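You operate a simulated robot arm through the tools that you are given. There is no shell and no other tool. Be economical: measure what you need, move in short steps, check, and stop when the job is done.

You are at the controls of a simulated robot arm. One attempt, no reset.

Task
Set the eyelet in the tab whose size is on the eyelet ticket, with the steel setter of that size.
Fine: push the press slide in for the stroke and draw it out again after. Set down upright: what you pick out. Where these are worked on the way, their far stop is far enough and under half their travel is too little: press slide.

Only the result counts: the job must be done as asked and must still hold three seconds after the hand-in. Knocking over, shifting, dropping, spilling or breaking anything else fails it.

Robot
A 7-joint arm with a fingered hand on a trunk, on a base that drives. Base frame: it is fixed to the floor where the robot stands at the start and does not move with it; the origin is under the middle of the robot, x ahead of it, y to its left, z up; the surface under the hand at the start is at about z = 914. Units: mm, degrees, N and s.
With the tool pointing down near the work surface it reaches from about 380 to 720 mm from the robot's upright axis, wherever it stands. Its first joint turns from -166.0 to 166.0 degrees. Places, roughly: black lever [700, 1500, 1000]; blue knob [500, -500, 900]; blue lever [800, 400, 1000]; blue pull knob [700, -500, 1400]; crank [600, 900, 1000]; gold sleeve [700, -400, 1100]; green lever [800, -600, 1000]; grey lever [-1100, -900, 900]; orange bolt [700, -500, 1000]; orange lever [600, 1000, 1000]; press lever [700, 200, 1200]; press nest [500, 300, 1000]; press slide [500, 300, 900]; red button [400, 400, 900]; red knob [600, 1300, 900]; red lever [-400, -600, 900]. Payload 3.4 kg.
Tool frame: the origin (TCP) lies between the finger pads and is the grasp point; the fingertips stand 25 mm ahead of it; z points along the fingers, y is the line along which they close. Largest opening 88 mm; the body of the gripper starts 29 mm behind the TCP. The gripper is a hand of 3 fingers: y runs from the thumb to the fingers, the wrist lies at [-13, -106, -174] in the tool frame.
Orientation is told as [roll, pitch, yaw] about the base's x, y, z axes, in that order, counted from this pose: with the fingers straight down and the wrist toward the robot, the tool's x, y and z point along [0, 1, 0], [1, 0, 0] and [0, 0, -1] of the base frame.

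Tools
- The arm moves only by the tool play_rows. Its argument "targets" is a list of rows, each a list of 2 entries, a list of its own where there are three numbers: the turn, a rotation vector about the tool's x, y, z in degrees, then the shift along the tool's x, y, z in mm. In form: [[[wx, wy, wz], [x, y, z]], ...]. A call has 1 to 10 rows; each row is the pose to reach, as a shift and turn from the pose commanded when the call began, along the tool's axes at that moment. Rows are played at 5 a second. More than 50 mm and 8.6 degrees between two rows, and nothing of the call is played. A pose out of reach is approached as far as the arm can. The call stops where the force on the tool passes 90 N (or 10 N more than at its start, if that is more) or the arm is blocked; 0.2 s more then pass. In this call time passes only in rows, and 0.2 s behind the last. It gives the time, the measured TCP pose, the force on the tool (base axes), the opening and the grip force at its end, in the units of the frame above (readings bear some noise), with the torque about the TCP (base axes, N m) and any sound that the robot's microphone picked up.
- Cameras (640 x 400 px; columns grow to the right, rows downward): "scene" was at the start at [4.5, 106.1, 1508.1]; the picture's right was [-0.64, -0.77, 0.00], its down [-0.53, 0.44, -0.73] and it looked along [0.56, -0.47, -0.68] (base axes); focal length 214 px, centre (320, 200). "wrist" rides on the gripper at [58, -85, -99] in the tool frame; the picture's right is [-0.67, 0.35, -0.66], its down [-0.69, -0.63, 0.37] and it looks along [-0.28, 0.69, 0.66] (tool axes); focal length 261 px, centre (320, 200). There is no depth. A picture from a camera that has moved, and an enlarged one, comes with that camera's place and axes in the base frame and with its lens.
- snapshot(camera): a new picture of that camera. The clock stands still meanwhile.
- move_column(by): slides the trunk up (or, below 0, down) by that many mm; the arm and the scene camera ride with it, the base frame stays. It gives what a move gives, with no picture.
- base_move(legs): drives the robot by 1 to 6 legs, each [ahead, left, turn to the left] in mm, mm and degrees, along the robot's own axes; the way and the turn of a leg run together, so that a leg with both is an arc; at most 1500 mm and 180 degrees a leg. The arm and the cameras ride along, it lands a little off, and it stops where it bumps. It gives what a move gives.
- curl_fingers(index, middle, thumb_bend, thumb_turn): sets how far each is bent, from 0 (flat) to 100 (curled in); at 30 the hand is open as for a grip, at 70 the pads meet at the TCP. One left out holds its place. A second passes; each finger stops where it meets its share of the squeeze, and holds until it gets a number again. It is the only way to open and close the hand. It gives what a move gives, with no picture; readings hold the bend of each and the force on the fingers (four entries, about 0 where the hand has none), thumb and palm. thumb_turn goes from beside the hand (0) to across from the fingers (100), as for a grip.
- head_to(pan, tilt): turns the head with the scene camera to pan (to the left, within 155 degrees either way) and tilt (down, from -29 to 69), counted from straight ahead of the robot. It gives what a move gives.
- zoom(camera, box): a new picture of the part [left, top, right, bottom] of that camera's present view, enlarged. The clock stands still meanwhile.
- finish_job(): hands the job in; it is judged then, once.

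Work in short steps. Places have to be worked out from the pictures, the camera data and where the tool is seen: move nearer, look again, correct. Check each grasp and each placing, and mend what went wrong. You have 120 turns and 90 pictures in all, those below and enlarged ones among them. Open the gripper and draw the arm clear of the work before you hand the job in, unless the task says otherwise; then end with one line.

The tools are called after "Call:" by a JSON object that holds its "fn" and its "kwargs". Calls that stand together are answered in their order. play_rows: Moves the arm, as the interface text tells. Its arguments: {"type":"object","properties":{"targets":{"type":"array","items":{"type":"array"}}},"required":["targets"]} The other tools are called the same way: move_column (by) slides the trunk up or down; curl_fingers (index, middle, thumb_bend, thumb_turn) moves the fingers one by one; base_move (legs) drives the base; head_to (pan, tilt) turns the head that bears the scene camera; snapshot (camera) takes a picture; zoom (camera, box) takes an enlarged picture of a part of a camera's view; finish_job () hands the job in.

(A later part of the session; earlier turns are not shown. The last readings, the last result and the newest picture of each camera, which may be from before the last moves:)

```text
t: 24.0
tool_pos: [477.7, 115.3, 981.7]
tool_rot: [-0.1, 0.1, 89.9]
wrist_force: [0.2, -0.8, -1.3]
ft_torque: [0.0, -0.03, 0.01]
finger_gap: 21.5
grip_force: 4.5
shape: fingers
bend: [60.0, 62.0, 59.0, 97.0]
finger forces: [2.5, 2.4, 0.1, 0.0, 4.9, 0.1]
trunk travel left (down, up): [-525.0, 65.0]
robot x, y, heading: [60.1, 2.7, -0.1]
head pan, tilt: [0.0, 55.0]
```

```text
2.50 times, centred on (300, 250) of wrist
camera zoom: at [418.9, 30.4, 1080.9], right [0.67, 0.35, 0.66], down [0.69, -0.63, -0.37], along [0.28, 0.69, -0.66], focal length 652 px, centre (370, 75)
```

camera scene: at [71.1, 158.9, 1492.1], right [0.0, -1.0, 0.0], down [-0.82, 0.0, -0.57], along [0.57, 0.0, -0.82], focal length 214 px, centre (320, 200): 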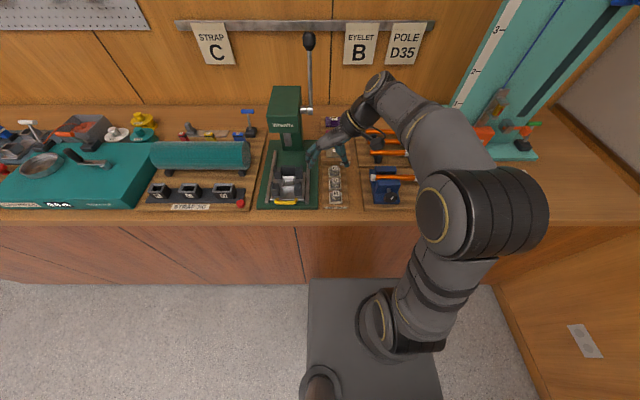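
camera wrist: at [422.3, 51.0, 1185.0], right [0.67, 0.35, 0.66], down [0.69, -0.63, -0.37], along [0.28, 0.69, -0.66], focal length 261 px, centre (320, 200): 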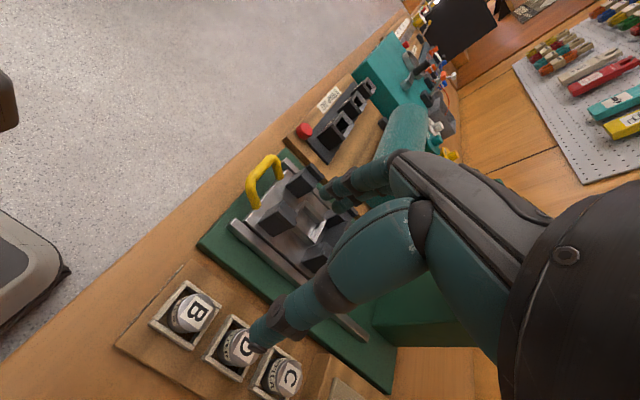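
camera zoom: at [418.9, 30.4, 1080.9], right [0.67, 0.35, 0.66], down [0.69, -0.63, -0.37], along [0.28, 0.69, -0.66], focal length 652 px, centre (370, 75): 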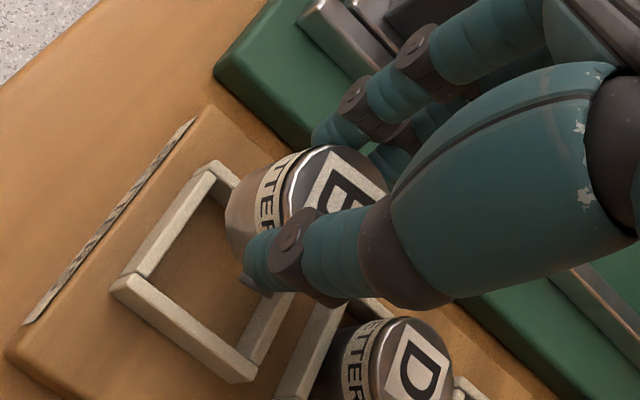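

Lifted nearly upright. I raise by 75 mm and carry it over the nest cup.

Call:
{"fn": "play_rows", "kwargs": {"targets": [[[0, 0, 0], [0, 0, -40]], [[0, 0, 0], [0, 0, -75]], [[0, 0, 0], [-15, 40, -75]], [[0, 0, 0], [-30, 80, -75]], [[0, 0, 0], [-40, 120, -75]], [[0, 0, 0], [-44, 147, -75]]]}}

Call:
{"fn": "zoom", "kwargs": {"camera": "scene", "box": [260, 140, 350, 212]}}

Call:
{"fn": "snapshot", "kwargs": {"camera": "wrist"}}

```text
t: 25.4
tool_pos: [522.7, 262.5, 1055.9]
tool_rot: [0.0, -0.1, 89.9]
wrist_force: [-0.6, 0.2, -1.0]
ft_torque: [0.01, -0.01, 0.01]
finger_gap: 21.4
grip_force: 5.1
shape: fingers
bend: [60.0, 62.0, 59.0, 97.0]
finger forces: [2.3, 2.5, 0.1, 0.0, 4.8, 0.1]
trunk travel left (down, up): [-525.0, 65.0]
robot x, y, heading: [57.6, 1.9, -0.0]
head pan, tilt: [0.0, 55.0]
```

```text
5.56 times, centred on (305, 176) of scene
camera zoom: at [71.1, 159.3, 1492.0], right [0.0, -1.0, 0.0], down [-0.82, 0.0, -0.57], along [0.57, 0.0, -0.82], focal length 1192 px, centre (403, 333)
```

zoom: 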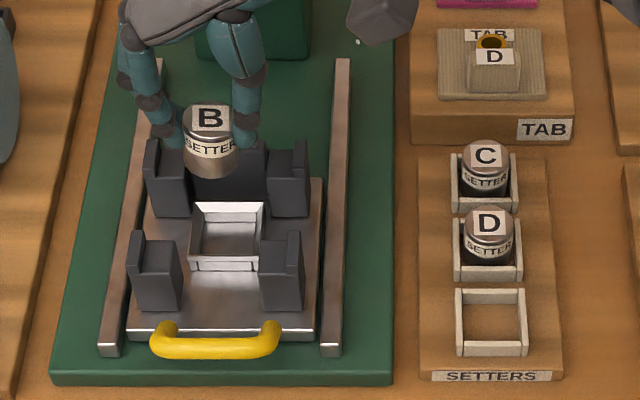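

```text
49 pictures are left
camera wrist: at [463.6, 178.0, 1154.1], right [0.67, 0.35, 0.66], down [0.69, -0.63, -0.37], along [0.28, 0.69, -0.66], focal length 261 px, centre (320, 200)
```

wrist: 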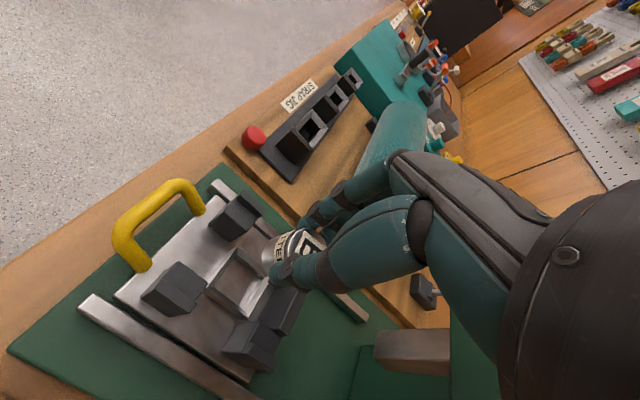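

Cup floor centre triangulates to ≈(525, 262), the setter hangs ≈4 mm nearer than the TCP. I shift to (527.5, 264) and lower to z≈1015, then look.

Call:
{"fn": "play_rows", "kwargs": {"targets": [[[0, 0, 0], [-5, 2, 0]], [[0, 0, 0], [-5, 2, 20]], [[0, 0, 0], [-5, 2, 40]]]}}

Call:
{"fn": "zoom", "kwargs": {"camera": "scene", "box": [270, 155, 320, 212]}}

Call:
{"fn": "zoom", "kwargs": {"camera": "wrist", "box": [180, 170, 380, 330]}}

```text
t: 26.2
tool_pos: [527.6, 264.0, 1017.7]
tool_rot: [0.0, 0.0, 90.0]
wrist_force: [-0.8, -1.2, -1.0]
ft_torque: [-0.01, -0.02, 0.02]
finger_gap: 20.9
grip_force: 4.8
shape: fingers
bend: [60.0, 62.0, 59.0, 97.0]
finger forces: [2.4, 2.4, 0.1, 0.0, 4.8, 0.0]
trunk travel left (down, up): [-525.0, 65.0]
robot x, y, heading: [57.8, -0.0, -0.1]
head pan, tilt: [0.0, 55.0]
```

```text
7.02 times, centred on (295, 184) of scene
camera zoom: at [71.0, 159.0, 1492.1], right [0.0, -1.0, 0.0], down [-0.82, 0.0, -0.57], along [0.57, 0.0, -0.82], focal length 1505 px, centre (495, 316)
```

zoom: 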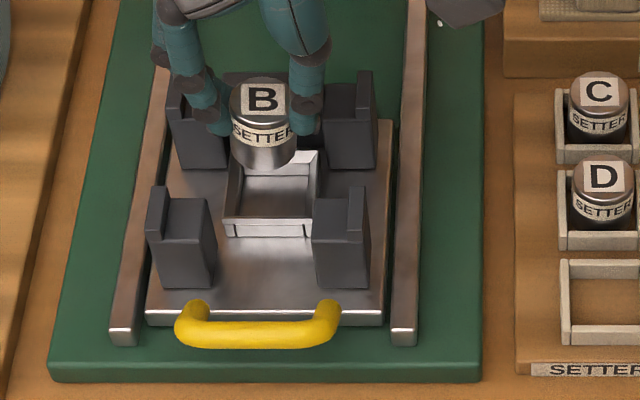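

```text
2.50 times, centred on (280, 250) of wrist
camera zoom: at [468.4, 178.5, 1115.5], right [0.67, 0.35, 0.66], down [0.69, -0.63, -0.37], along [0.28, 0.69, -0.66], focal length 652 px, centre (420, 75)
```

zoom: 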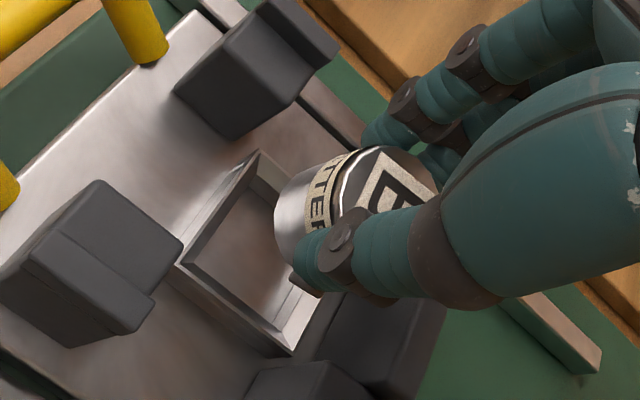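

Y agrees. Descend 18 mm and check.

Call:
{"fn": "play_rows", "kwargs": {"targets": [[[0, 0, 0], [0, 0, 6]], [[0, 0, 0], [0, 0, 12]], [[0, 0, 0], [0, 0, 18]]]}}

Call:
{"fn": "zoom", "kwargs": {"camera": "scene", "box": [275, 158, 315, 206]}}

Call:
{"fn": "zoom", "kwargs": {"camera": "wrist", "box": [220, 170, 380, 300]}}

```text
t: 27.0
tool_pos: [526.7, 262.8, 999.3]
tool_rot: [0.0, -0.1, 89.9]
wrist_force: [-0.9, -0.2, -0.6]
ft_torque: [-0.01, 0.01, -0.01]
finger_gap: 21.2
grip_force: 4.9
shape: fingers
bend: [60.0, 62.0, 59.0, 97.0]
finger forces: [2.4, 2.4, 0.0, 0.0, 4.9, 0.0]
trunk travel left (down, up): [-525.0, 65.0]
robot x, y, heading: [57.2, -0.8, 0.1]
head pan, tilt: [0.0, 55.0]
```

```text
8.33 times, centred on (295, 182) of scene
camera zoom: at [70.9, 159.0, 1492.1], right [0.0, -1.0, 0.0], down [-0.82, 0.0, -0.57], along [0.57, 0.0, -0.82], focal length 1787 px, centre (528, 350)
```

zoom: 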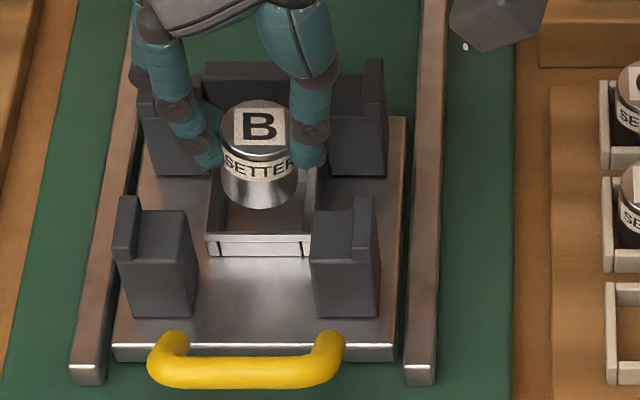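

```text
3.08 times, centred on (300, 235) of wrist
camera zoom: at [467.8, 178.0, 1097.8], right [0.67, 0.35, 0.66], down [0.69, -0.63, -0.37], along [0.28, 0.69, -0.66], focal length 802 px, centre (382, 92)
```

zoom: 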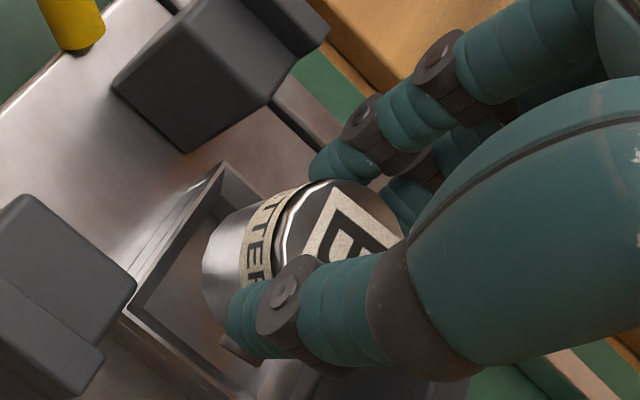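

Good: bottom is ≈20 mm above the cup floor and centred. Descend further in small steps.

Call:
{"fn": "play_rows", "kwargs": {"targets": [[[0, 0, 0], [0, 0, 4]], [[0, 0, 0], [0, 0, 8]], [[0, 0, 0], [0, 0, 12]]]}}

Call:
{"fn": "zoom", "kwargs": {"camera": "scene", "box": [275, 158, 315, 206]}}

```text
t: 27.8
tool_pos: [526.6, 262.6, 986.1]
tool_rot: [0.0, 0.0, 89.9]
wrist_force: [-0.6, -0.1, -2.4]
ft_torque: [-0.03, 0.01, 0.03]
finger_gap: 21.5
grip_force: 4.7
shape: fingers
bend: [60.0, 62.0, 59.0, 97.0]
finger forces: [2.4, 2.4, 0.1, 0.1, 4.7, 0.0]
trunk travel left (down, up): [-525.0, 65.0]
robot x, y, heading: [57.0, -2.1, -0.0]
head pan, tilt: [0.0, 55.0]
```

```text
8.33 times, centred on (295, 182) of scene
camera zoom: at [70.9, 159.0, 1492.1], right [0.0, -1.0, 0.0], down [-0.82, 0.0, -0.57], along [0.57, 0.0, -0.82], focal length 1787 px, centre (528, 350)
```

zoom: 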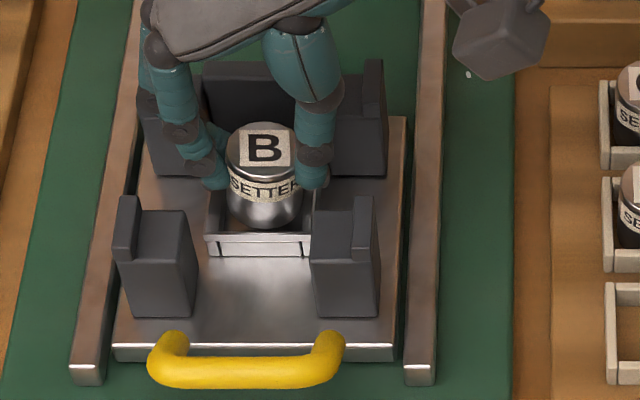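

It is entering the cup. Continue down until contact.

Call:
{"fn": "play_rows", "kwargs": {"targets": [[[0, 0, 0], [0, 0, 3]], [[0, 0, 0], [0, 0, 6]]]}}

Call:
{"fn": "play_rows", "kwargs": {"targets": [[[0, 0, 0], [0, 0, 2]], [[0, 0, 0], [0, 0, 3]]]}}

Call:
{"fn": "zoom", "kwargs": {"camera": "scene", "box": [275, 158, 315, 206]}}

```text
t: 28.4
tool_pos: [527.2, 261.6, 980.3]
tool_rot: [0.0, 0.0, 89.9]
wrist_force: [2.9, 1.0, 2.3]
ft_torque: [0.01, -0.07, 0.0]
finger_gap: 19.7
grip_force: 5.6
shape: fingers
bend: [62.0, 62.0, 59.0, 97.0]
finger forces: [2.3, 4.0, 0.0, 0.1, 4.1, 0.0]
trunk travel left (down, up): [-525.0, 65.0]
robot x, y, heading: [57.6, 1.6, 0.0]
head pan, tilt: [0.0, 55.0]
```

```text
t: 29.0
tool_pos: [526.5, 263.7, 978.3]
tool_rot: [0.1, 0.0, 90.0]
wrist_force: [2.8, 0.3, 2.2]
ft_torque: [0.04, -0.04, -0.03]
finger_gap: 18.2
grip_force: 4.6
shape: fingers
bend: [63.0, 62.0, 60.0, 97.0]
finger forces: [1.3, 4.1, 0.1, 0.1, 3.2, 0.1]
trunk travel left (down, up): [-525.0, 65.0]
robot x, y, heading: [57.1, 0.7, 0.1]
head pan, tilt: [0.0, 55.0]
```

```text
8.33 times, centred on (295, 182) of scene
camera zoom: at [71.2, 159.0, 1492.0], right [0.0, -1.0, 0.0], down [-0.82, 0.0, -0.57], along [0.57, 0.0, -0.82], focal length 1787 px, centre (528, 350)
```

zoom: 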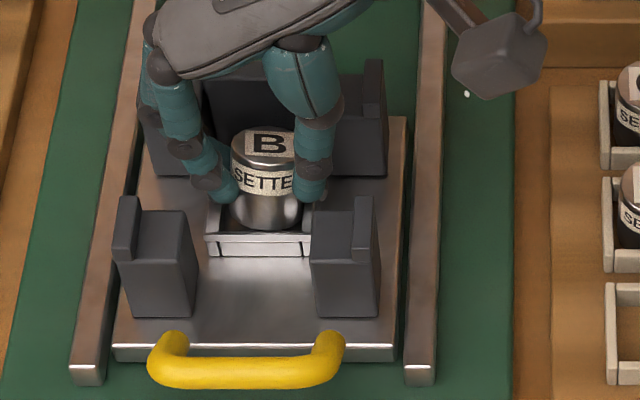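

Contact pushed it back: the setter is a few mm too near. I raise 5, shift 5 mm inward, and descend again.

Call:
{"fn": "play_rows", "kwargs": {"targets": [[[0, 0, 0], [0, 0, -5]], [[0, 0, 0], [-5, 0, -5]], [[0, 0, 0], [-5, 0, -2]], [[0, 0, 0], [-5, 0, 1]]]}}

Call:
{"fn": "zoom", "kwargs": {"camera": "scene", "box": [275, 158, 315, 206]}}

Call:
{"fn": "zoom", "kwargs": {"camera": "wrist", "box": [220, 170, 380, 300]}}

```text
t: 30.0
tool_pos: [530.2, 262.2, 976.9]
tool_rot: [0.0, 0.0, 90.1]
wrist_force: [-2.3, 2.1, 2.0]
ft_torque: [0.04, 0.05, 0.04]
finger_gap: 16.9
grip_force: 4.5
shape: fingers
bend: [63.0, 62.0, 61.0, 97.0]
finger forces: [2.5, 3.5, 0.0, 0.1, 3.4, 0.0]
trunk travel left (down, up): [-525.0, 65.0]
robot x, y, heading: [57.6, -3.4, 0.1]
head pan, tilt: [0.0, 55.0]
```

```text
8.33 times, centred on (295, 182) of scene
camera zoom: at [70.3, 159.2, 1492.1], right [0.0, -1.0, 0.0], down [-0.82, 0.0, -0.57], along [0.57, 0.0, -0.82], focal length 1787 px, centre (528, 350)
```

zoom: 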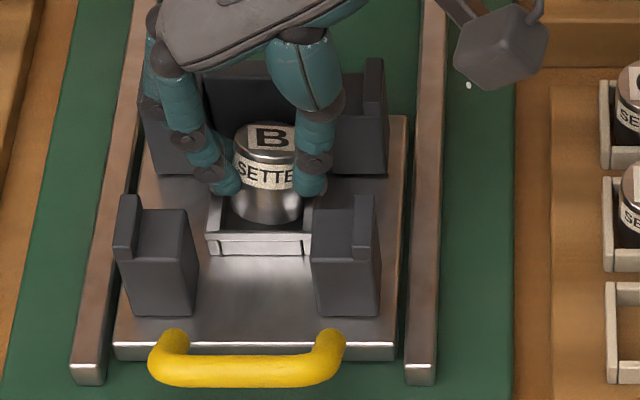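

```text
3.08 times, centred on (300, 235) of wrist
camera zoom: at [472.0, 177.9, 1076.2], right [0.67, 0.35, 0.66], down [0.69, -0.63, -0.37], along [0.28, 0.69, -0.66], focal length 802 px, centre (382, 92)
```

zoom: 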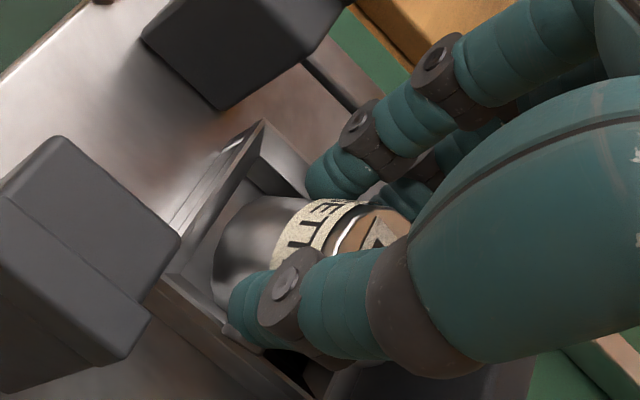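

The bottom sits inside the cup with the top leaning back a bit. I pull the top 4 mm nearer to straighten, and open slightly.

Call:
{"fn": "play_rows", "kwargs": {"targets": [[[0, 0, 0], [2, 0, 0]], [[0, 0, 0], [5, 0, 1]]]}}

Call:
{"fn": "curl_fingers", "kwargs": {"index": 54, "middle": 54, "thumb_bend": 53}}

Call:
{"fn": "zoom", "kwargs": {"camera": "scene", "box": [275, 158, 315, 206]}}

Call:
{"fn": "zoom", "kwargs": {"camera": "wrist", "box": [220, 170, 380, 300]}}

```text
t: 30.6
tool_pos: [526.2, 262.6, 975.9]
tool_rot: [0.0, 0.0, 90.0]
wrist_force: [0.7, 3.8, 1.2]
ft_torque: [0.09, -0.01, 0.06]
finger_gap: 16.4
grip_force: 4.9
shape: fingers
bend: [63.0, 61.0, 61.0, 97.0]
finger forces: [1.5, 4.5, 0.1, 0.0, 2.6, 0.0]
trunk travel left (down, up): [-525.0, 65.0]
robot x, y, heading: [57.2, 0.3, 0.1]
head pan, tilt: [0.0, 55.0]
```

```text
t: 31.6
tool_pos: [526.1, 261.8, 974.8]
tool_rot: [0.0, 0.0, 90.0]
wrist_force: [-0.1, 0.3, -0.4]
ft_torque: [-0.04, 0.01, 0.04]
finger_gap: 33.2
grip_force: 0.0
shape: fingers
bend: [54.0, 54.0, 53.0, 97.0]
finger forces: [0.0, 0.0, 0.0, 0.0, 0.0, 0.1]
trunk travel left (down, up): [-525.0, 65.0]
robot x, y, heading: [58.2, 1.9, 0.0]
head pan, tilt: [0.0, 55.0]
```

```text
8.33 times, centred on (295, 182) of scene
camera zoom: at [70.8, 158.9, 1492.1], right [0.0, -1.0, 0.0], down [-0.82, 0.0, -0.57], along [0.57, 0.0, -0.82], focal length 1787 px, centre (528, 350)
```

zoom: 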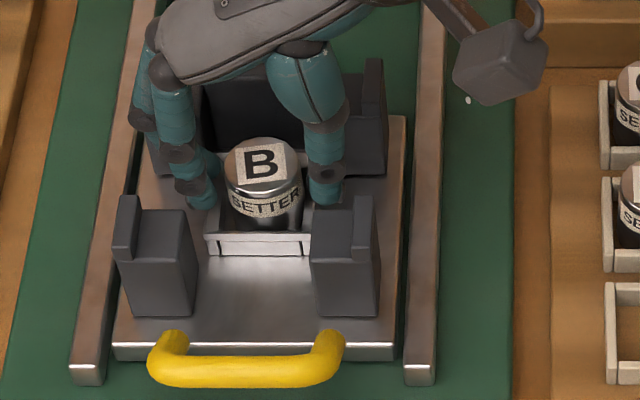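

```text
3.08 times, centred on (300, 235) of wrist
camera zoom: at [467.8, 177.8, 1074.0], right [0.67, 0.35, 0.66], down [0.69, -0.63, -0.37], along [0.28, 0.69, -0.66], focal length 802 px, centre (382, 92)
```

zoom: 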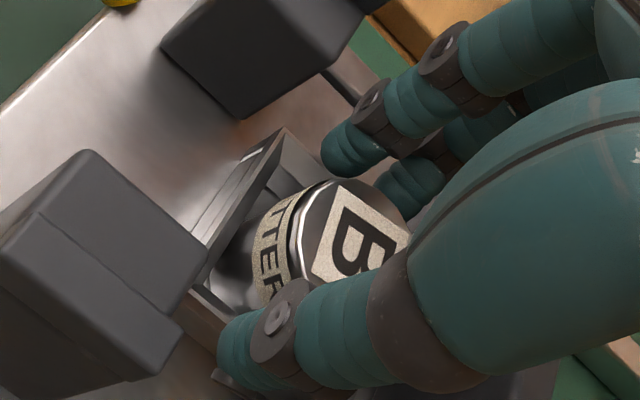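

The setter dropped in and stands upright in the cup. I open slightly more and lift straight out.

Call:
{"fn": "curl_fingers", "kwargs": {"index": 50, "middle": 50, "thumb_bend": 50}}

Call:
{"fn": "play_rows", "kwargs": {"targets": [[[0, 0, 0], [0, 0, -15]], [[0, 0, 0], [0, 0, -30]], [[0, 0, 0], [0, 0, -60]], [[0, 0, 0], [0, 0, -100]], [[0, 0, 0], [0, 0, -130]]]}}

Call:
{"fn": "zoom", "kwargs": {"camera": "scene", "box": [270, 110, 350, 206]}}

```text
t: 32.6
tool_pos: [526.0, 262.6, 974.9]
tool_rot: [0.0, 0.0, 90.0]
wrist_force: [-0.1, -0.4, 0.5]
ft_torque: [0.01, 0.0, 0.01]
finger_gap: 41.1
grip_force: 0.0
shape: fingers
bend: [50.0, 50.0, 50.0, 97.0]
finger forces: [0.0, 0.0, 0.0, 0.0, 0.0, 0.0]
trunk travel left (down, up): [-525.0, 65.0]
robot x, y, heading: [57.6, 1.4, -0.2]
head pan, tilt: [0.0, 55.0]
```

```text
t: 33.8
tool_pos: [525.2, 262.5, 1105.5]
tool_rot: [0.2, 0.0, 90.0]
wrist_force: [0.1, -0.6, 0.0]
ft_torque: [-0.03, 0.01, 0.04]
finger_gap: 41.1
grip_force: 0.0
shape: fingers
bend: [50.0, 50.0, 50.0, 97.0]
finger forces: [0.0, 0.1, 0.0, 0.0, 0.1, 0.1]
trunk travel left (down, up): [-525.0, 65.0]
robot x, y, heading: [54.9, 1.0, 0.1]
head pan, tilt: [0.0, 55.0]
```

```text
4.17 times, centred on (310, 158) of scene
camera zoom: at [70.7, 158.9, 1492.0], right [0.0, -1.0, 0.0], down [-0.82, 0.0, -0.57], along [0.57, 0.0, -0.82], focal length 894 px, centre (362, 375)
```

zoom: 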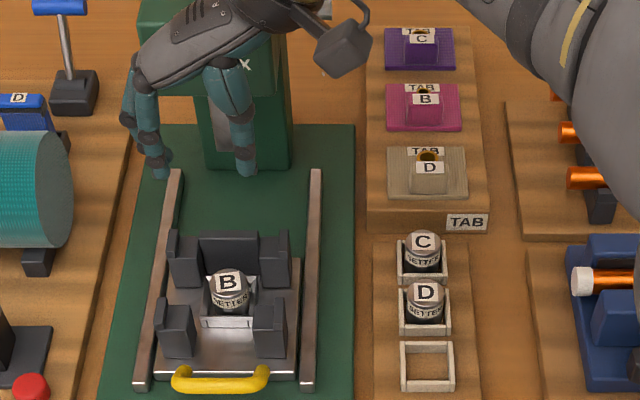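

Setter B stands in the nest. I now go over toward tab B, first right, then forward.

Call:
{"fn": "play_rows", "kwargs": {"targets": [[[0, 0, 0], [0, -40, 0]], [[0, 0, 0], [0, -80, 0]], [[0, 0, 0], [0, -120, 0]], [[0, 0, 0], [0, -160, 0]], [[0, 0, 0], [-45, -160, 0]], [[0, 0, 0], [-90, -160, 0]], [[0, 0, 0], [-135, -160, 0]], [[0, 0, 0], [-175, -160, 0]]]}}

Call:
{"fn": "snapshot", "kwargs": {"camera": "wrist"}}

Call:
{"fn": "zoom", "kwargs": {"camera": "scene", "box": [290, 70, 370, 166]}}

```text
t: 35.6
tool_pos: [639.4, 108.5, 1089.1]
tool_rot: [0.1, 0.1, 90.1]
wrist_force: [0.2, 0.0, 0.3]
ft_torque: [0.01, 0.01, 0.01]
finger_gap: 40.9
grip_force: 0.1
shape: fingers
bend: [50.0, 50.0, 50.0, 97.0]
finger forces: [0.1, 0.2, 0.0, 0.0, 0.0, 0.1]
out of reach, approached as far as the arm can: row 7, 8
trunk travel left (down, up): [-525.0, 65.0]
robot x, y, heading: [62.4, 1.9, -0.1]
head pan, tilt: [0.0, 55.0]
```

```text
37 pictures are left
camera wrist: at [581.7, 23.2, 1187.1], right [0.67, 0.35, 0.65], down [0.69, -0.63, -0.37], along [0.28, 0.69, -0.66], focal length 261 px, centre (320, 200)
```

wrist: 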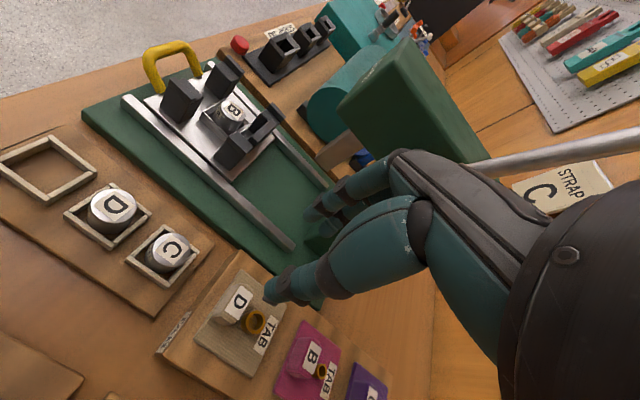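

```text
4.17 times, centred on (330, 118) of scene
camera zoom: at [71.1, 159.2, 1492.0], right [0.0, -1.0, 0.0], down [-0.82, 0.0, -0.57], along [0.57, 0.0, -0.82], focal length 894 px, centre (278, 542)
```

zoom: 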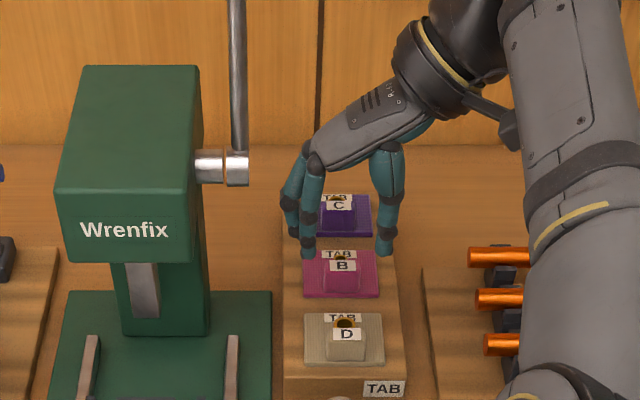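

Tab B's block top is at ≈(748, 99, 966); I need to get about 100 mm closer. I check the base's clearance to the bench with the head tilted down.

Call:
{"fn": "head_to", "kwargs": {"pan": 0, "tilt": 69}}

Call:
{"fn": "snapshot", "kwargs": {"camera": "scene"}}

```text
t: 36.4
tool_pos: [639.3, 108.7, 1088.9]
tool_rot: [0.0, 0.0, 90.1]
wrist_force: [-0.3, 0.0, -0.7]
ft_torque: [-0.04, 0.0, -0.01]
finger_gap: 41.1
grip_force: 0.0
shape: fingers
bend: [50.0, 50.0, 50.0, 97.0]
finger forces: [0.0, 0.0, 0.0, 0.0, 0.1, 0.1]
trunk travel left (down, up): [-525.0, 65.0]
robot x, y, heading: [56.8, 2.8, 0.1]
head pan, tilt: [0.0, 68.8]
```

```text
35 pictures are left
camera scene: at [54.7, 158.9, 1476.7], right [0.0, -1.0, 0.0], down [-0.93, 0.0, -0.36], along [0.36, 0.0, -0.93], focal length 214 px, centre (320, 200)
```

scene: 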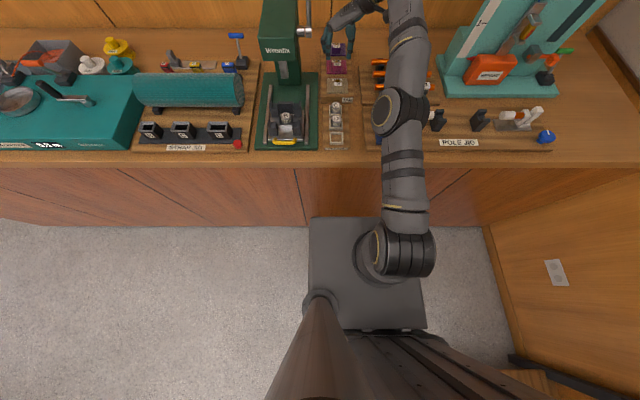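

The body plate is at about z≈800, leaving over 100 mm to the bench edge. I shift the hand 12 mm right away from the lever, then drive ahead 90 mm.

Call:
{"fn": "play_rows", "kwargs": {"targets": [[[0, 0, 0], [0, -12, 0]]]}}

Call:
{"fn": "base_move", "kwargs": {"legs": [[90, 0, 0]]}}

Call:
{"fn": "head_to", "kwargs": {"pan": 0, "tilt": 55}}

Call:
{"fn": "snapshot", "kwargs": {"camera": "wrist"}}

```text
t: 36.8
tool_pos: [639.8, 96.1, 1091.0]
tool_rot: [0.1, 0.0, 90.0]
wrist_force: [-0.4, 0.4, 0.3]
ft_torque: [-0.02, 0.0, 0.01]
finger_gap: 41.1
grip_force: 0.0
shape: fingers
bend: [50.0, 50.0, 50.0, 97.0]
finger forces: [0.0, 0.1, 0.0, 0.0, 0.0, 0.1]
trunk travel left (down, up): [-525.0, 65.0]
robot x, y, heading: [56.5, 4.4, -0.1]
head pan, tilt: [0.0, 68.8]
```

```text
t: 37.9
tool_pos: [730.7, 95.2, 1088.5]
tool_rot: [-0.1, 0.0, 90.1]
wrist_force: [0.2, -0.2, 0.2]
ft_torque: [-0.04, 0.02, -0.02]
finger_gap: 41.0
grip_force: 0.1
shape: fingers
bend: [50.0, 50.0, 50.0, 97.0]
finger forces: [0.0, 0.1, 0.0, 0.0, 0.1, 0.0]
trunk travel left (down, up): [-525.0, 65.0]
robot x, y, heading: [144.3, -3.6, 0.0]
head pan, tilt: [0.0, 68.8]
```

```text
t: 38.7
tool_pos: [730.4, 97.0, 1089.8]
tool_rot: [0.0, 0.1, 90.0]
wrist_force: [0.2, -0.4, -0.6]
ft_torque: [-0.02, 0.01, 0.03]
finger_gap: 41.3
grip_force: 0.1
shape: fingers
bend: [50.0, 50.0, 50.0, 97.0]
finger forces: [0.1, 0.0, 0.0, 0.0, 0.2, 0.0]
trunk travel left (down, up): [-525.0, 65.0]
robot x, y, heading: [149.1, -0.6, -0.0]
head pan, tilt: [0.0, 55.0]
```

```text
34 pictures are left
camera wrist: at [671.2, 11.9, 1187.5], right [0.67, 0.35, 0.66], down [0.69, -0.63, -0.37], along [0.28, 0.69, -0.66], focal length 261 px, centre (320, 200)
```

wrist: 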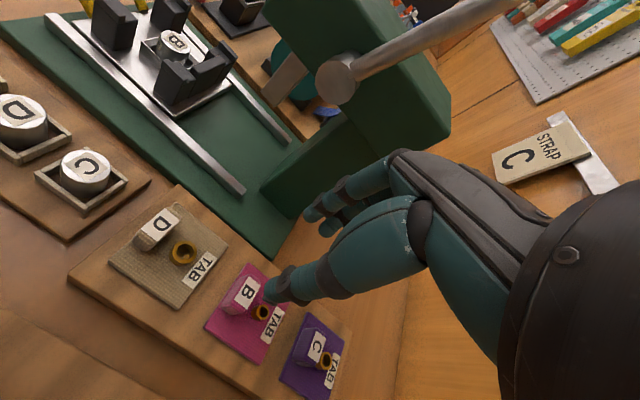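

I take a scene zoom of tab B to refine position and block height.

Call:
{"fn": "zoom", "kwargs": {"camera": "scene", "box": [320, 100, 370, 160]}}

Call:
{"fn": "zoom", "kwargs": {"camera": "wrist", "box": [180, 240, 340, 370]}}

```text
6.67 times, centred on (345, 130) of scene
camera zoom: at [160.2, 159.0, 1492.0], right [0.0, -1.0, 0.0], down [-0.82, 0.0, -0.57], along [0.57, 0.0, -0.82], focal length 1430 px, centre (153, 667)
```

zoom: 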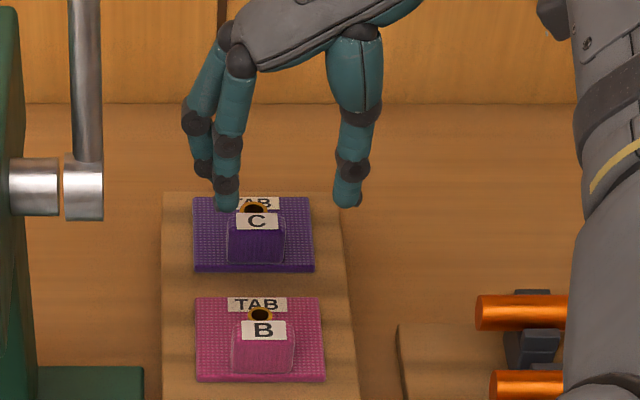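

```text
3.08 times, centred on (260, 305) of wrist
camera zoom: at [671.2, 11.9, 1187.5], right [0.67, 0.35, 0.66], down [0.69, -0.63, -0.37], along [0.28, 0.69, -0.66], focal length 802 px, centre (505, -123)
```

zoom: 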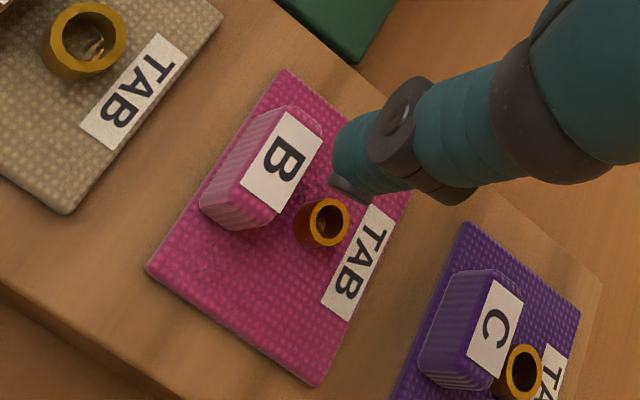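

Block of tab B: centre ≈(748, 98), top z≈968, long in y. I open, move over it and descend to z≈1000.

Call:
{"fn": "curl_fingers", "kwargs": {"index": 40, "middle": 40, "thumb_bend": 40}}

Call:
{"fn": "play_rows", "kwargs": {"targets": [[[0, 0, 0], [-16, 1, 10]], [[0, 0, 0], [-16, 1, 40]], [[0, 0, 0], [-16, 1, 70]], [[0, 0, 0], [-16, 1, 90]]]}}

Call:
{"fn": "zoom", "kwargs": {"camera": "scene", "box": [320, 110, 370, 165]}}

Call:
{"fn": "zoom", "kwargs": {"camera": "wrist", "box": [180, 170, 380, 330]}}

```text
t: 39.7
tool_pos: [730.5, 96.1, 1088.4]
tool_rot: [-0.1, 0.0, 90.2]
wrist_force: [0.9, -0.8, 0.2]
ft_torque: [0.01, -0.01, 0.01]
finger_gap: 63.0
grip_force: 0.1
shape: fingers
bend: [40.0, 40.0, 40.0, 97.0]
finger forces: [0.1, 0.1, 0.0, 0.1, 0.0, 0.0]
trunk travel left (down, up): [-525.0, 65.0]
robot x, y, heading: [147.0, 3.0, -0.1]
head pan, tilt: [0.0, 55.0]
```

```text
t: 40.7
tool_pos: [745.8, 96.8, 998.5]
tool_rot: [0.0, 0.0, 90.0]
wrist_force: [0.2, -0.1, 0.8]
ft_torque: [0.01, -0.03, 0.01]
finger_gap: 63.1
grip_force: 0.0
shape: fingers
bend: [40.0, 40.0, 40.0, 97.0]
finger forces: [0.0, 0.0, 0.1, 0.0, 0.1, 0.0]
out of reach, approached as far as the arm can: row 1, 2
trunk travel left (down, up): [-525.0, 65.0]
robot x, y, heading: [147.0, 1.4, -0.0]
head pan, tilt: [0.0, 55.0]
```

```text
7.27 times, centred on (345, 138) of scene
camera zoom: at [160.4, 159.0, 1492.1], right [0.0, -1.0, 0.0], down [-0.82, 0.0, -0.57], along [0.57, 0.0, -0.82], focal length 1560 px, centre (138, 654)
```

zoom: 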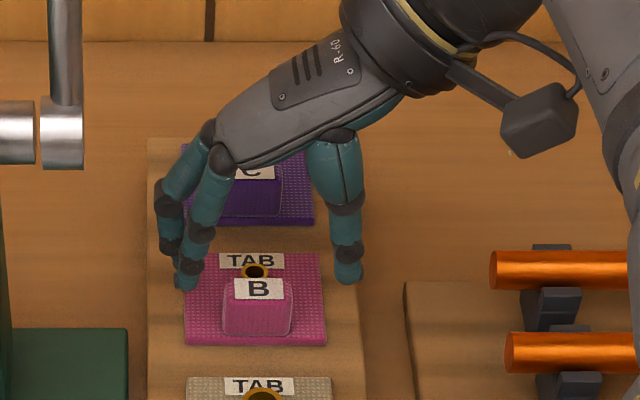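

```text
2.50 times, centred on (280, 250) of wrist
camera zoom: at [687.8, 11.8, 1097.8], right [0.67, 0.35, 0.66], down [0.69, -0.63, -0.37], along [0.28, 0.69, -0.66], focal length 652 px, centre (420, 75)
```

zoom: 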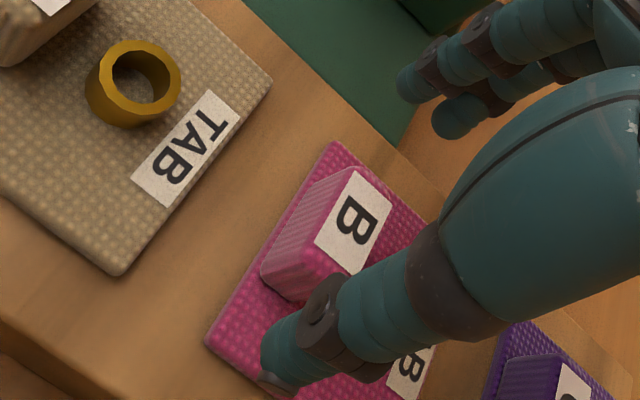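

Projection matches within 2–3 mm. I shift 2 mm left and descend to z≈973.

Call:
{"fn": "play_rows", "kwargs": {"targets": [[[0, 0, 0], [-1, 2, 10]], [[0, 0, 0], [-1, 2, 20]], [[0, 0, 0], [-1, 2, 25]]]}}

Call:
{"fn": "curl_fingers", "kwargs": {"index": 54, "middle": 54, "thumb_bend": 54}}

Call:
{"fn": "zoom", "kwargs": {"camera": "scene", "box": [320, 110, 370, 165]}}

Call:
{"fn": "zoom", "kwargs": {"camera": "wrist", "box": [200, 170, 400, 330]}}

```text
t: 41.5
tool_pos: [746.4, 99.7, 975.3]
tool_rot: [0.0, 0.0, 90.0]
wrist_force: [0.1, 0.2, 0.4]
ft_torque: [-0.01, 0.0, -0.01]
finger_gap: 63.2
grip_force: 0.0
shape: fingers
bend: [40.0, 40.0, 40.0, 97.0]
finger forces: [0.0, 0.0, 0.1, 0.0, 0.1, 0.0]
trunk travel left (down, up): [-525.0, 65.0]
robot x, y, heading: [147.2, 1.9, -0.1]
head pan, tilt: [0.0, 55.0]
```

```text
t: 42.5
tool_pos: [746.0, 99.9, 973.9]
tool_rot: [0.0, 0.0, 90.2]
wrist_force: [1.1, -0.5, -0.2]
ft_torque: [0.02, -0.03, 0.01]
finger_gap: 33.5
grip_force: 0.0
shape: fingers
bend: [54.0, 54.0, 54.0, 97.0]
finger forces: [0.0, 0.1, 0.0, 0.0, 0.1, 0.0]
trunk travel left (down, up): [-525.0, 65.0]
robot x, y, heading: [145.5, 1.8, 0.2]
head pan, tilt: [0.0, 55.0]
```

```text
7.27 times, centred on (345, 138) of scene
camera zoom: at [160.3, 159.0, 1492.1], right [0.0, -1.0, 0.0], down [-0.82, 0.0, -0.57], along [0.57, 0.0, -0.82], focal length 1560 px, centre (138, 654)
```

zoom: 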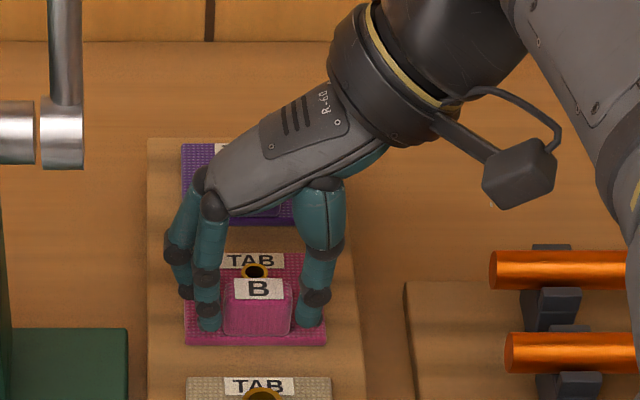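

```text
2.50 times, centred on (300, 250) of wrist
camera zoom: at [687.8, 14.5, 1072.4], right [0.67, 0.35, 0.66], down [0.69, -0.63, -0.37], along [0.28, 0.69, -0.66], focal length 652 px, centre (370, 75)
```

zoom: 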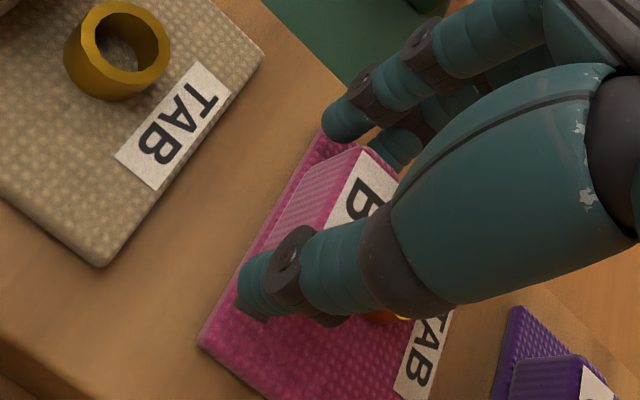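

Fingers straddle the block well. I close firmly in two steps.

Call:
{"fn": "curl_fingers", "kwargs": {"index": 62, "middle": 62, "thumb_bend": 62}}

Call:
{"fn": "curl_fingers", "kwargs": {"index": 66, "middle": 66, "thumb_bend": 66}}

Call:
{"fn": "play_rows", "kwargs": {"targets": [[[0, 0, 0], [0, 0, -6]], [[0, 0, 0], [0, 0, -12]]]}}

Call:
{"fn": "zoom", "kwargs": {"camera": "scene", "box": [320, 110, 370, 165]}}

```text
t: 43.5
tool_pos: [746.5, 99.3, 973.3]
tool_rot: [0.0, 0.0, 90.1]
wrist_force: [-0.4, 0.1, 0.3]
ft_torque: [-0.03, -0.02, 0.0]
finger_gap: 23.6
grip_force: 3.8
shape: fingers
bend: [60.0, 58.0, 57.0, 97.0]
finger forces: [1.1, 2.9, 0.0, 0.0, 3.8, 0.0]
trunk travel left (down, up): [-525.0, 65.0]
robot x, y, heading: [148.9, -2.2, 0.0]
head pan, tilt: [0.0, 55.0]
```

```text
t: 44.5
tool_pos: [746.0, 100.0, 973.9]
tool_rot: [0.0, -0.1, 90.1]
wrist_force: [0.7, -0.6, -0.7]
ft_torque: [0.06, 0.02, 0.03]
finger_gap: 18.9
grip_force: 6.6
shape: fingers
bend: [64.0, 60.0, 59.0, 96.0]
finger forces: [1.1, 5.4, 0.0, 0.1, 6.0, 0.0]
trunk travel left (down, up): [-525.0, 65.0]
robot x, y, heading: [148.4, -1.2, 0.0]
head pan, tilt: [0.0, 55.0]
```

```text
t: 45.1
tool_pos: [747.1, 98.9, 985.5]
tool_rot: [0.0, 0.1, 89.9]
wrist_force: [0.1, 0.4, -0.5]
ft_torque: [-0.02, -0.03, 0.0]
finger_gap: 18.2
grip_force: 5.9
shape: fingers
bend: [64.0, 60.0, 59.0, 96.0]
finger forces: [1.0, 5.2, 0.0, 0.0, 5.9, 0.1]
trunk travel left (down, up): [-525.0, 65.0]
robot x, y, heading: [150.2, -1.8, -0.0]
head pan, tilt: [0.0, 55.0]
```

```text
7.27 times, centred on (345, 138) of scene
camera zoom: at [160.3, 159.0, 1492.1], right [0.0, -1.0, 0.0], down [-0.82, 0.0, -0.57], along [0.57, 0.0, -0.82], focal length 1560 px, centre (138, 654)
```

zoom: 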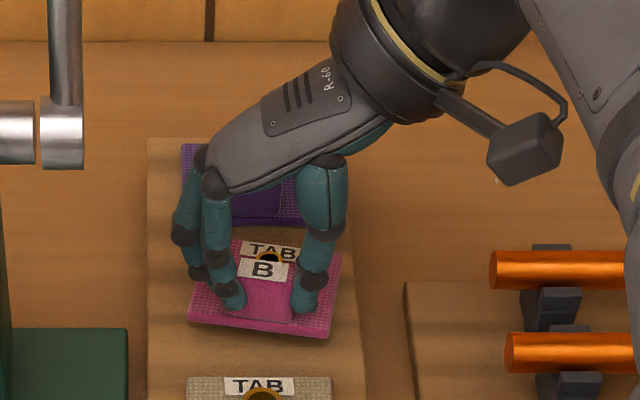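

Tab B is lifted, yawed about −7° in the grip. I raise to z≈1055 and carry it around the press, yawing the hand +7° to compensate.

Call:
{"fn": "play_rows", "kwargs": {"targets": [[[0, 0, 0], [0, 0, -35]], [[0, 0, 0], [0, 0, -68]], [[0, 0, 0], [45, 0, -68]], [[0, 0, 0], [90, 10, -68]], [[0, 0, 0], [135, 25, -68]], [[0, 0, -2], [175, 45, -68]], [[0, 0, -3], [205, 80, -68]], [[0, 0, -5], [222, 120, -68]], [[0, 0, -7], [230, 163, -68]]]}}

Call:
{"fn": "zoom", "kwargs": {"camera": "scene", "box": [255, 140, 345, 225]}}

Call:
{"fn": "snapshot", "kwargs": {"camera": "wrist"}}

```text
t: 46.8
tool_pos: [702.1, 184.7, 1122.9]
tool_rot: [-0.3, 1.6, 90.7]
wrist_force: [9.9, -61.8, -3.9]
ft_torque: [1.0, 0.4, -0.86]
finger_gap: 26.5
grip_force: 49.6
shape: fingers
bend: [66.0, 70.0, 54.0, 91.0]
finger forces: [0.0, 78.3, 0.0, 0.0, 17.4, 3.0]
out of reach, approached as far as the arm can: row 2, 3, 4, 5, 6, 7, 8
trunk travel left (down, up): [-525.0, 65.0]
robot x, y, heading: [149.2, -0.9, -0.7]
head pan, tilt: [0.0, 55.0]
stopped in row 8: the force on the tool passed its limit at 108 N (the readings are from after the stop); the commanded pose is now the measured one
```

```text
4.71 times, centred on (300, 182) of scene
camera zoom: at [163.6, 145.6, 1493.3], right [-0.01, -1.0, -0.01], down [-0.82, 0.01, -0.57], along [0.57, 0.0, -0.82], focal length 1009 px, centre (414, 282)
```

zoom: 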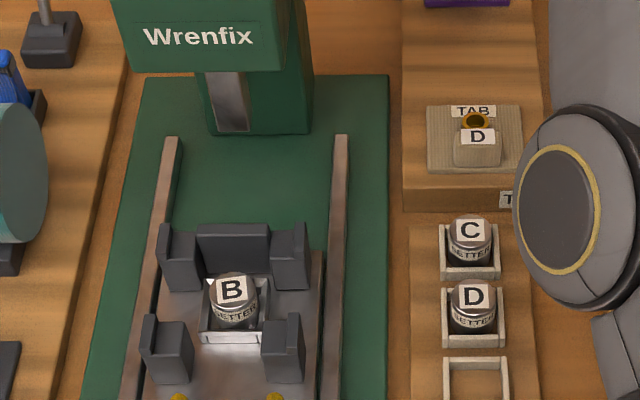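

```text
25 pictures are left
camera wrist: at [644.1, 103.0, 1223.8], right [0.66, 0.38, 0.65], down [0.69, -0.63, -0.34], along [0.28, 0.68, -0.68], focal length 261 px, centre (320, 200)
```

wrist: 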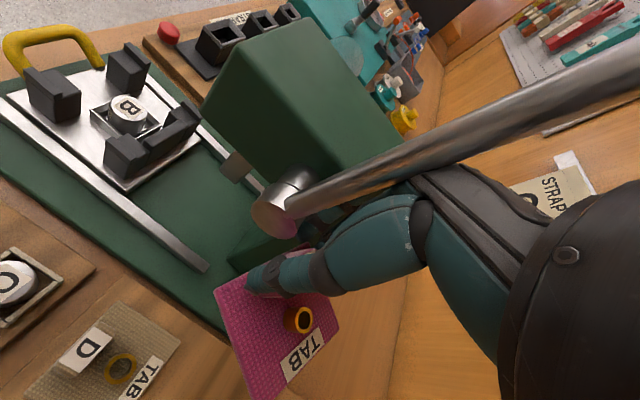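

The arm got stuck at its reach limit and the hand pressed on the lever; the tab is still held. I back straight off to the right.

Call:
{"fn": "play_rows", "kwargs": {"targets": [[[0, 0, 0], [0, -12, 0]], [[0, 0, 0], [0, -30, 5]], [[0, 0, 0], [0, -60, 15]], [[0, 0, 0], [5, -85, 25]]]}}

Call:
{"fn": "snapshot", "kwargs": {"camera": "scene"}}

Call:
{"fn": "snapshot", "kwargs": {"camera": "wrist"}}

```text
t: 47.8
tool_pos: [713.5, 119.1, 1107.0]
tool_rot: [0.0, 1.4, 92.0]
wrist_force: [-0.2, 0.8, 0.3]
ft_torque: [0.0, -0.02, 0.02]
finger_gap: 16.9
grip_force: 5.3
shape: fingers
bend: [65.0, 61.0, 59.0, 95.0]
finger forces: [0.5, 5.3, 0.1, 0.0, 5.7, 0.0]
out of reach, approached as far as the arm can: row 2, 3, 4
trunk travel left (down, up): [-525.0, 65.0]
robot x, y, heading: [141.7, 1.8, -0.3]
head pan, tilt: [0.0, 55.0]
```

```text
24 pictures are left
camera scene: at [161.4, 157.9, 1492.1], right [0.0, -1.0, 0.0], down [-0.82, 0.0, -0.57], along [0.57, 0.0, -0.82], focal length 214 px, centre (320, 200)
```

scene: 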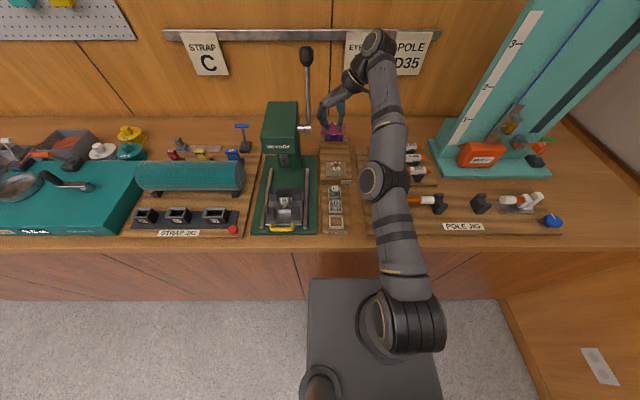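

```text
23 pictures are left
camera wrist: at [658.3, 35.6, 1208.6], right [0.66, 0.39, 0.65], down [0.71, -0.61, -0.35], along [0.26, 0.69, -0.68], focal length 261 px, centre (320, 200)
```

wrist: 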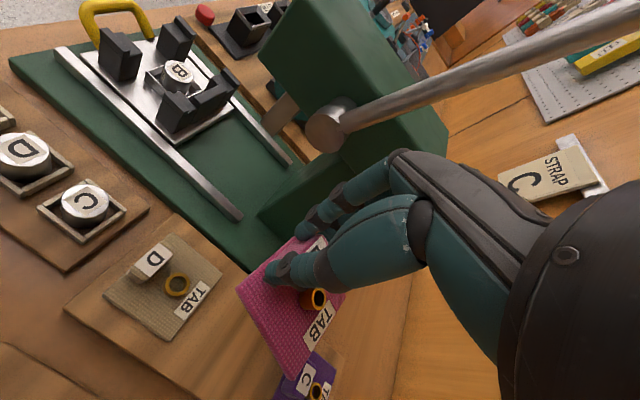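

No damage visible: lever, tabs C/D and setter B are in place. I retreat by driving the base back and slightly right instead of using the outstretched arm.

Call:
{"fn": "base_move", "kwargs": {"legs": [[0, -15, 0], [-185, 0, 0]]}}

Call:
{"fn": "play_rows", "kwargs": {"targets": [[[0, 0, 0], [20, 0, 10]], [[0, 0, 0], [40, 0, 20]]]}}

Call:
{"fn": "zoom", "kwargs": {"camera": "scene", "box": [250, 100, 370, 212]}}

```text
t: 49.7
tool_pos: [531.5, 106.0, 1108.4]
tool_rot: [0.2, 1.6, 92.0]
wrist_force: [0.2, 0.0, -0.2]
ft_torque: [-0.03, 0.01, 0.0]
finger_gap: 16.8
grip_force: 6.3
shape: fingers
bend: [65.0, 61.0, 59.0, 95.0]
finger forces: [0.6, 5.3, 0.1, 0.0, 5.8, 0.1]
trunk travel left (down, up): [-525.0, 65.0]
robot x, y, heading: [-33.0, -17.6, -0.3]
head pan, tilt: [0.0, 55.0]
```

```text
t: 50.3
tool_pos: [533.5, 104.9, 1107.6]
tool_rot: [0.1, 1.6, 92.0]
wrist_force: [1.1, 0.2, -0.7]
ft_torque: [-0.03, -0.05, 0.0]
finger_gap: 16.9
grip_force: 5.4
shape: fingers
bend: [65.0, 61.0, 59.0, 95.0]
finger forces: [0.6, 5.3, 0.1, 0.1, 5.7, 0.1]
out of reach, approached as far as the arm can: row 1, 2
trunk travel left (down, up): [-525.0, 65.0]
robot x, y, heading: [-35.3, -17.4, -0.1]
head pan, tilt: [0.0, 55.0]
```

```text
3.57 times, centred on (310, 156) of scene
camera zoom: at [-20.0, 143.3, 1492.1], right [0.0, -1.0, 0.0], down [-0.82, 0.0, -0.57], along [0.57, 0.0, -0.82], focal length 766 px, centre (356, 357)
```

zoom: 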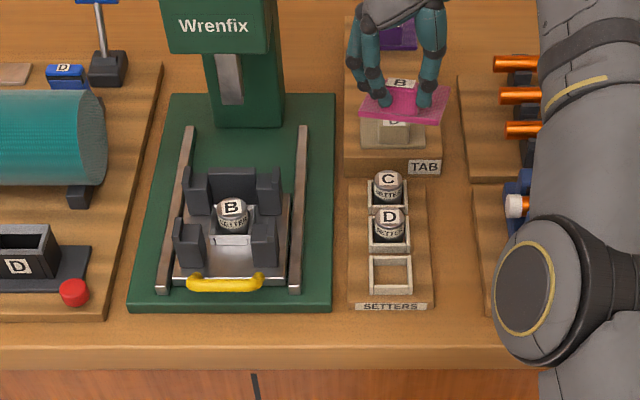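

The arm didn't follow, perhaps stuck at a joint limit. I try a larger retreat, downward and inward in steps.

Call:
{"fn": "play_rows", "kwargs": {"targets": [[[0, 0, 0], [30, 0, 20]], [[0, 0, 0], [60, 0, 35]], [[0, 0, 0], [90, 0, 45]]]}}

```text
t: 51.1
tool_pos: [533.5, 105.6, 1108.0]
tool_rot: [0.2, 1.5, 92.0]
wrist_force: [0.4, -0.1, -0.5]
ft_torque: [0.02, 0.03, 0.02]
finger_gap: 16.9
grip_force: 5.5
shape: fingers
bend: [65.0, 61.0, 59.0, 95.0]
finger forces: [0.6, 5.3, 0.0, 0.0, 5.6, 0.0]
out of reach, approached as far as the arm can: row 1, 2, 3
trunk travel left (down, up): [-525.0, 65.0]
robot x, y, heading: [-32.8, -14.3, -0.6]
head pan, tilt: [0.0, 55.0]
```

Still no motion. I bring the commanded pose back to roughly where the hand is and test a sideways motion.

Call:
{"fn": "play_rows", "kwargs": {"targets": [[[0, 0, 0], [-45, 0, -20]], [[0, 0, 0], [-90, 0, -45]], [[0, 0, 0], [-130, 0, -65]], [[0, 0, 0], [-146, 10, -75]]]}}

Call:
{"fn": "play_rows", "kwargs": {"targets": [[[0, 0, 0], [0, 20, 0]], [[0, 0, 0], [0, 40, 0]]]}}

```text
refused: row 2 steps farther than a row can; nothing moved
```

```text
t: 51.7
tool_pos: [531.4, 145.3, 1108.4]
tool_rot: [0.0, 1.5, 92.0]
wrist_force: [-0.3, -0.4, -0.3]
ft_torque: [0.0, 0.04, 0.01]
finger_gap: 17.1
grip_force: 6.1
shape: fingers
bend: [65.0, 61.0, 59.0, 95.0]
finger forces: [0.6, 5.4, 0.0, 0.1, 5.8, 0.0]
trunk travel left (down, up): [-525.0, 65.0]
robot x, y, heading: [-33.4, -14.2, -0.2]
head pan, tilt: [0.0, 55.0]
```

Sideways works and the command did not accumulate. Now try a small inward move from here.

Call:
{"fn": "play_rows", "kwargs": {"targets": [[[0, 0, 0], [10, 20, 0]], [[0, 0, 0], [20, 40, 0]]]}}

Call:
{"fn": "play_rows", "kwargs": {"targets": [[[0, 0, 0], [0, 0, 10]], [[0, 0, 0], [0, 0, 20]]]}}

```text
t: 52.3
tool_pos: [519.5, 187.1, 1111.5]
tool_rot: [0.0, 1.6, 92.1]
wrist_force: [0.6, 0.4, -0.9]
ft_torque: [0.02, 0.02, 0.0]
finger_gap: 16.8
grip_force: 6.0
shape: fingers
bend: [65.0, 61.0, 59.0, 95.0]
finger forces: [0.6, 5.4, 0.0, 0.0, 5.7, 0.0]
out of reach, approached as far as the arm can: row 1, 2
trunk travel left (down, up): [-525.0, 65.0]
robot x, y, heading: [-34.7, -17.2, 0.1]
head pan, tilt: [0.0, 55.0]
```

```text
t: 52.9
tool_pos: [527.5, 189.1, 1094.6]
tool_rot: [0.2, 1.6, 92.0]
wrist_force: [0.2, -0.6, 0.1]
ft_torque: [0.06, -0.02, -0.03]
finger_gap: 16.8
grip_force: 6.0
shape: fingers
bend: [65.0, 61.0, 59.0, 95.0]
finger forces: [0.5, 5.3, 0.0, 0.0, 5.7, 0.0]
out of reach, approached as far as the arm can: row 1, 2
trunk travel left (down, up): [-525.0, 65.0]
robot x, y, heading: [-34.1, -14.7, -0.4]
head pan, tilt: [0.0, 55.0]
```

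The hand only slides on a sphere: the arm is at full stretch. I try tilting the hand slightly to break the singular posture.

Call:
{"fn": "play_rows", "kwargs": {"targets": [[[0, 4, 0], [0, 0, 0]], [[0, 8, 0], [20, 0, 20]], [[0, 4, 0], [40, 0, 30]], [[0, 0, 0], [60, 0, 30]]]}}

Call:
{"fn": "play_rows", "kwargs": {"targets": [[[0, 0, 0], [40, 0, 0]], [[0, 0, 0], [80, 0, 0]]]}}

```text
t: 53.9
tool_pos: [527.2, 199.4, 1090.0]
tool_rot: [0.3, 1.6, 92.2]
wrist_force: [-0.5, 1.0, 0.2]
ft_torque: [-0.01, 0.03, 0.01]
finger_gap: 17.0
grip_force: 5.6
shape: fingers
bend: [65.0, 61.0, 59.0, 95.0]
finger forces: [0.5, 5.4, 0.0, 0.0, 5.8, 0.0]
out of reach, approached as far as the arm can: row 1, 2, 3, 4
trunk travel left (down, up): [-525.0, 65.0]
robot x, y, heading: [-33.2, -15.6, -0.0]
head pan, tilt: [0.0, 55.0]
```

```text
t: 54.5
tool_pos: [509.8, 212.5, 1119.2]
tool_rot: [0.1, 1.7, 92.2]
wrist_force: [-0.8, 0.2, -0.4]
ft_torque: [0.01, 0.01, 0.01]
finger_gap: 16.8
grip_force: 6.1
shape: fingers
bend: [65.0, 61.0, 59.0, 95.0]
finger forces: [0.5, 5.4, 0.1, 0.0, 5.7, 0.0]
out of reach, approached as far as the arm can: row 1, 2
trunk travel left (down, up): [-525.0, 65.0]
robot x, y, heading: [-34.7, -13.0, -0.3]
head pan, tilt: [0.0, 55.0]
```

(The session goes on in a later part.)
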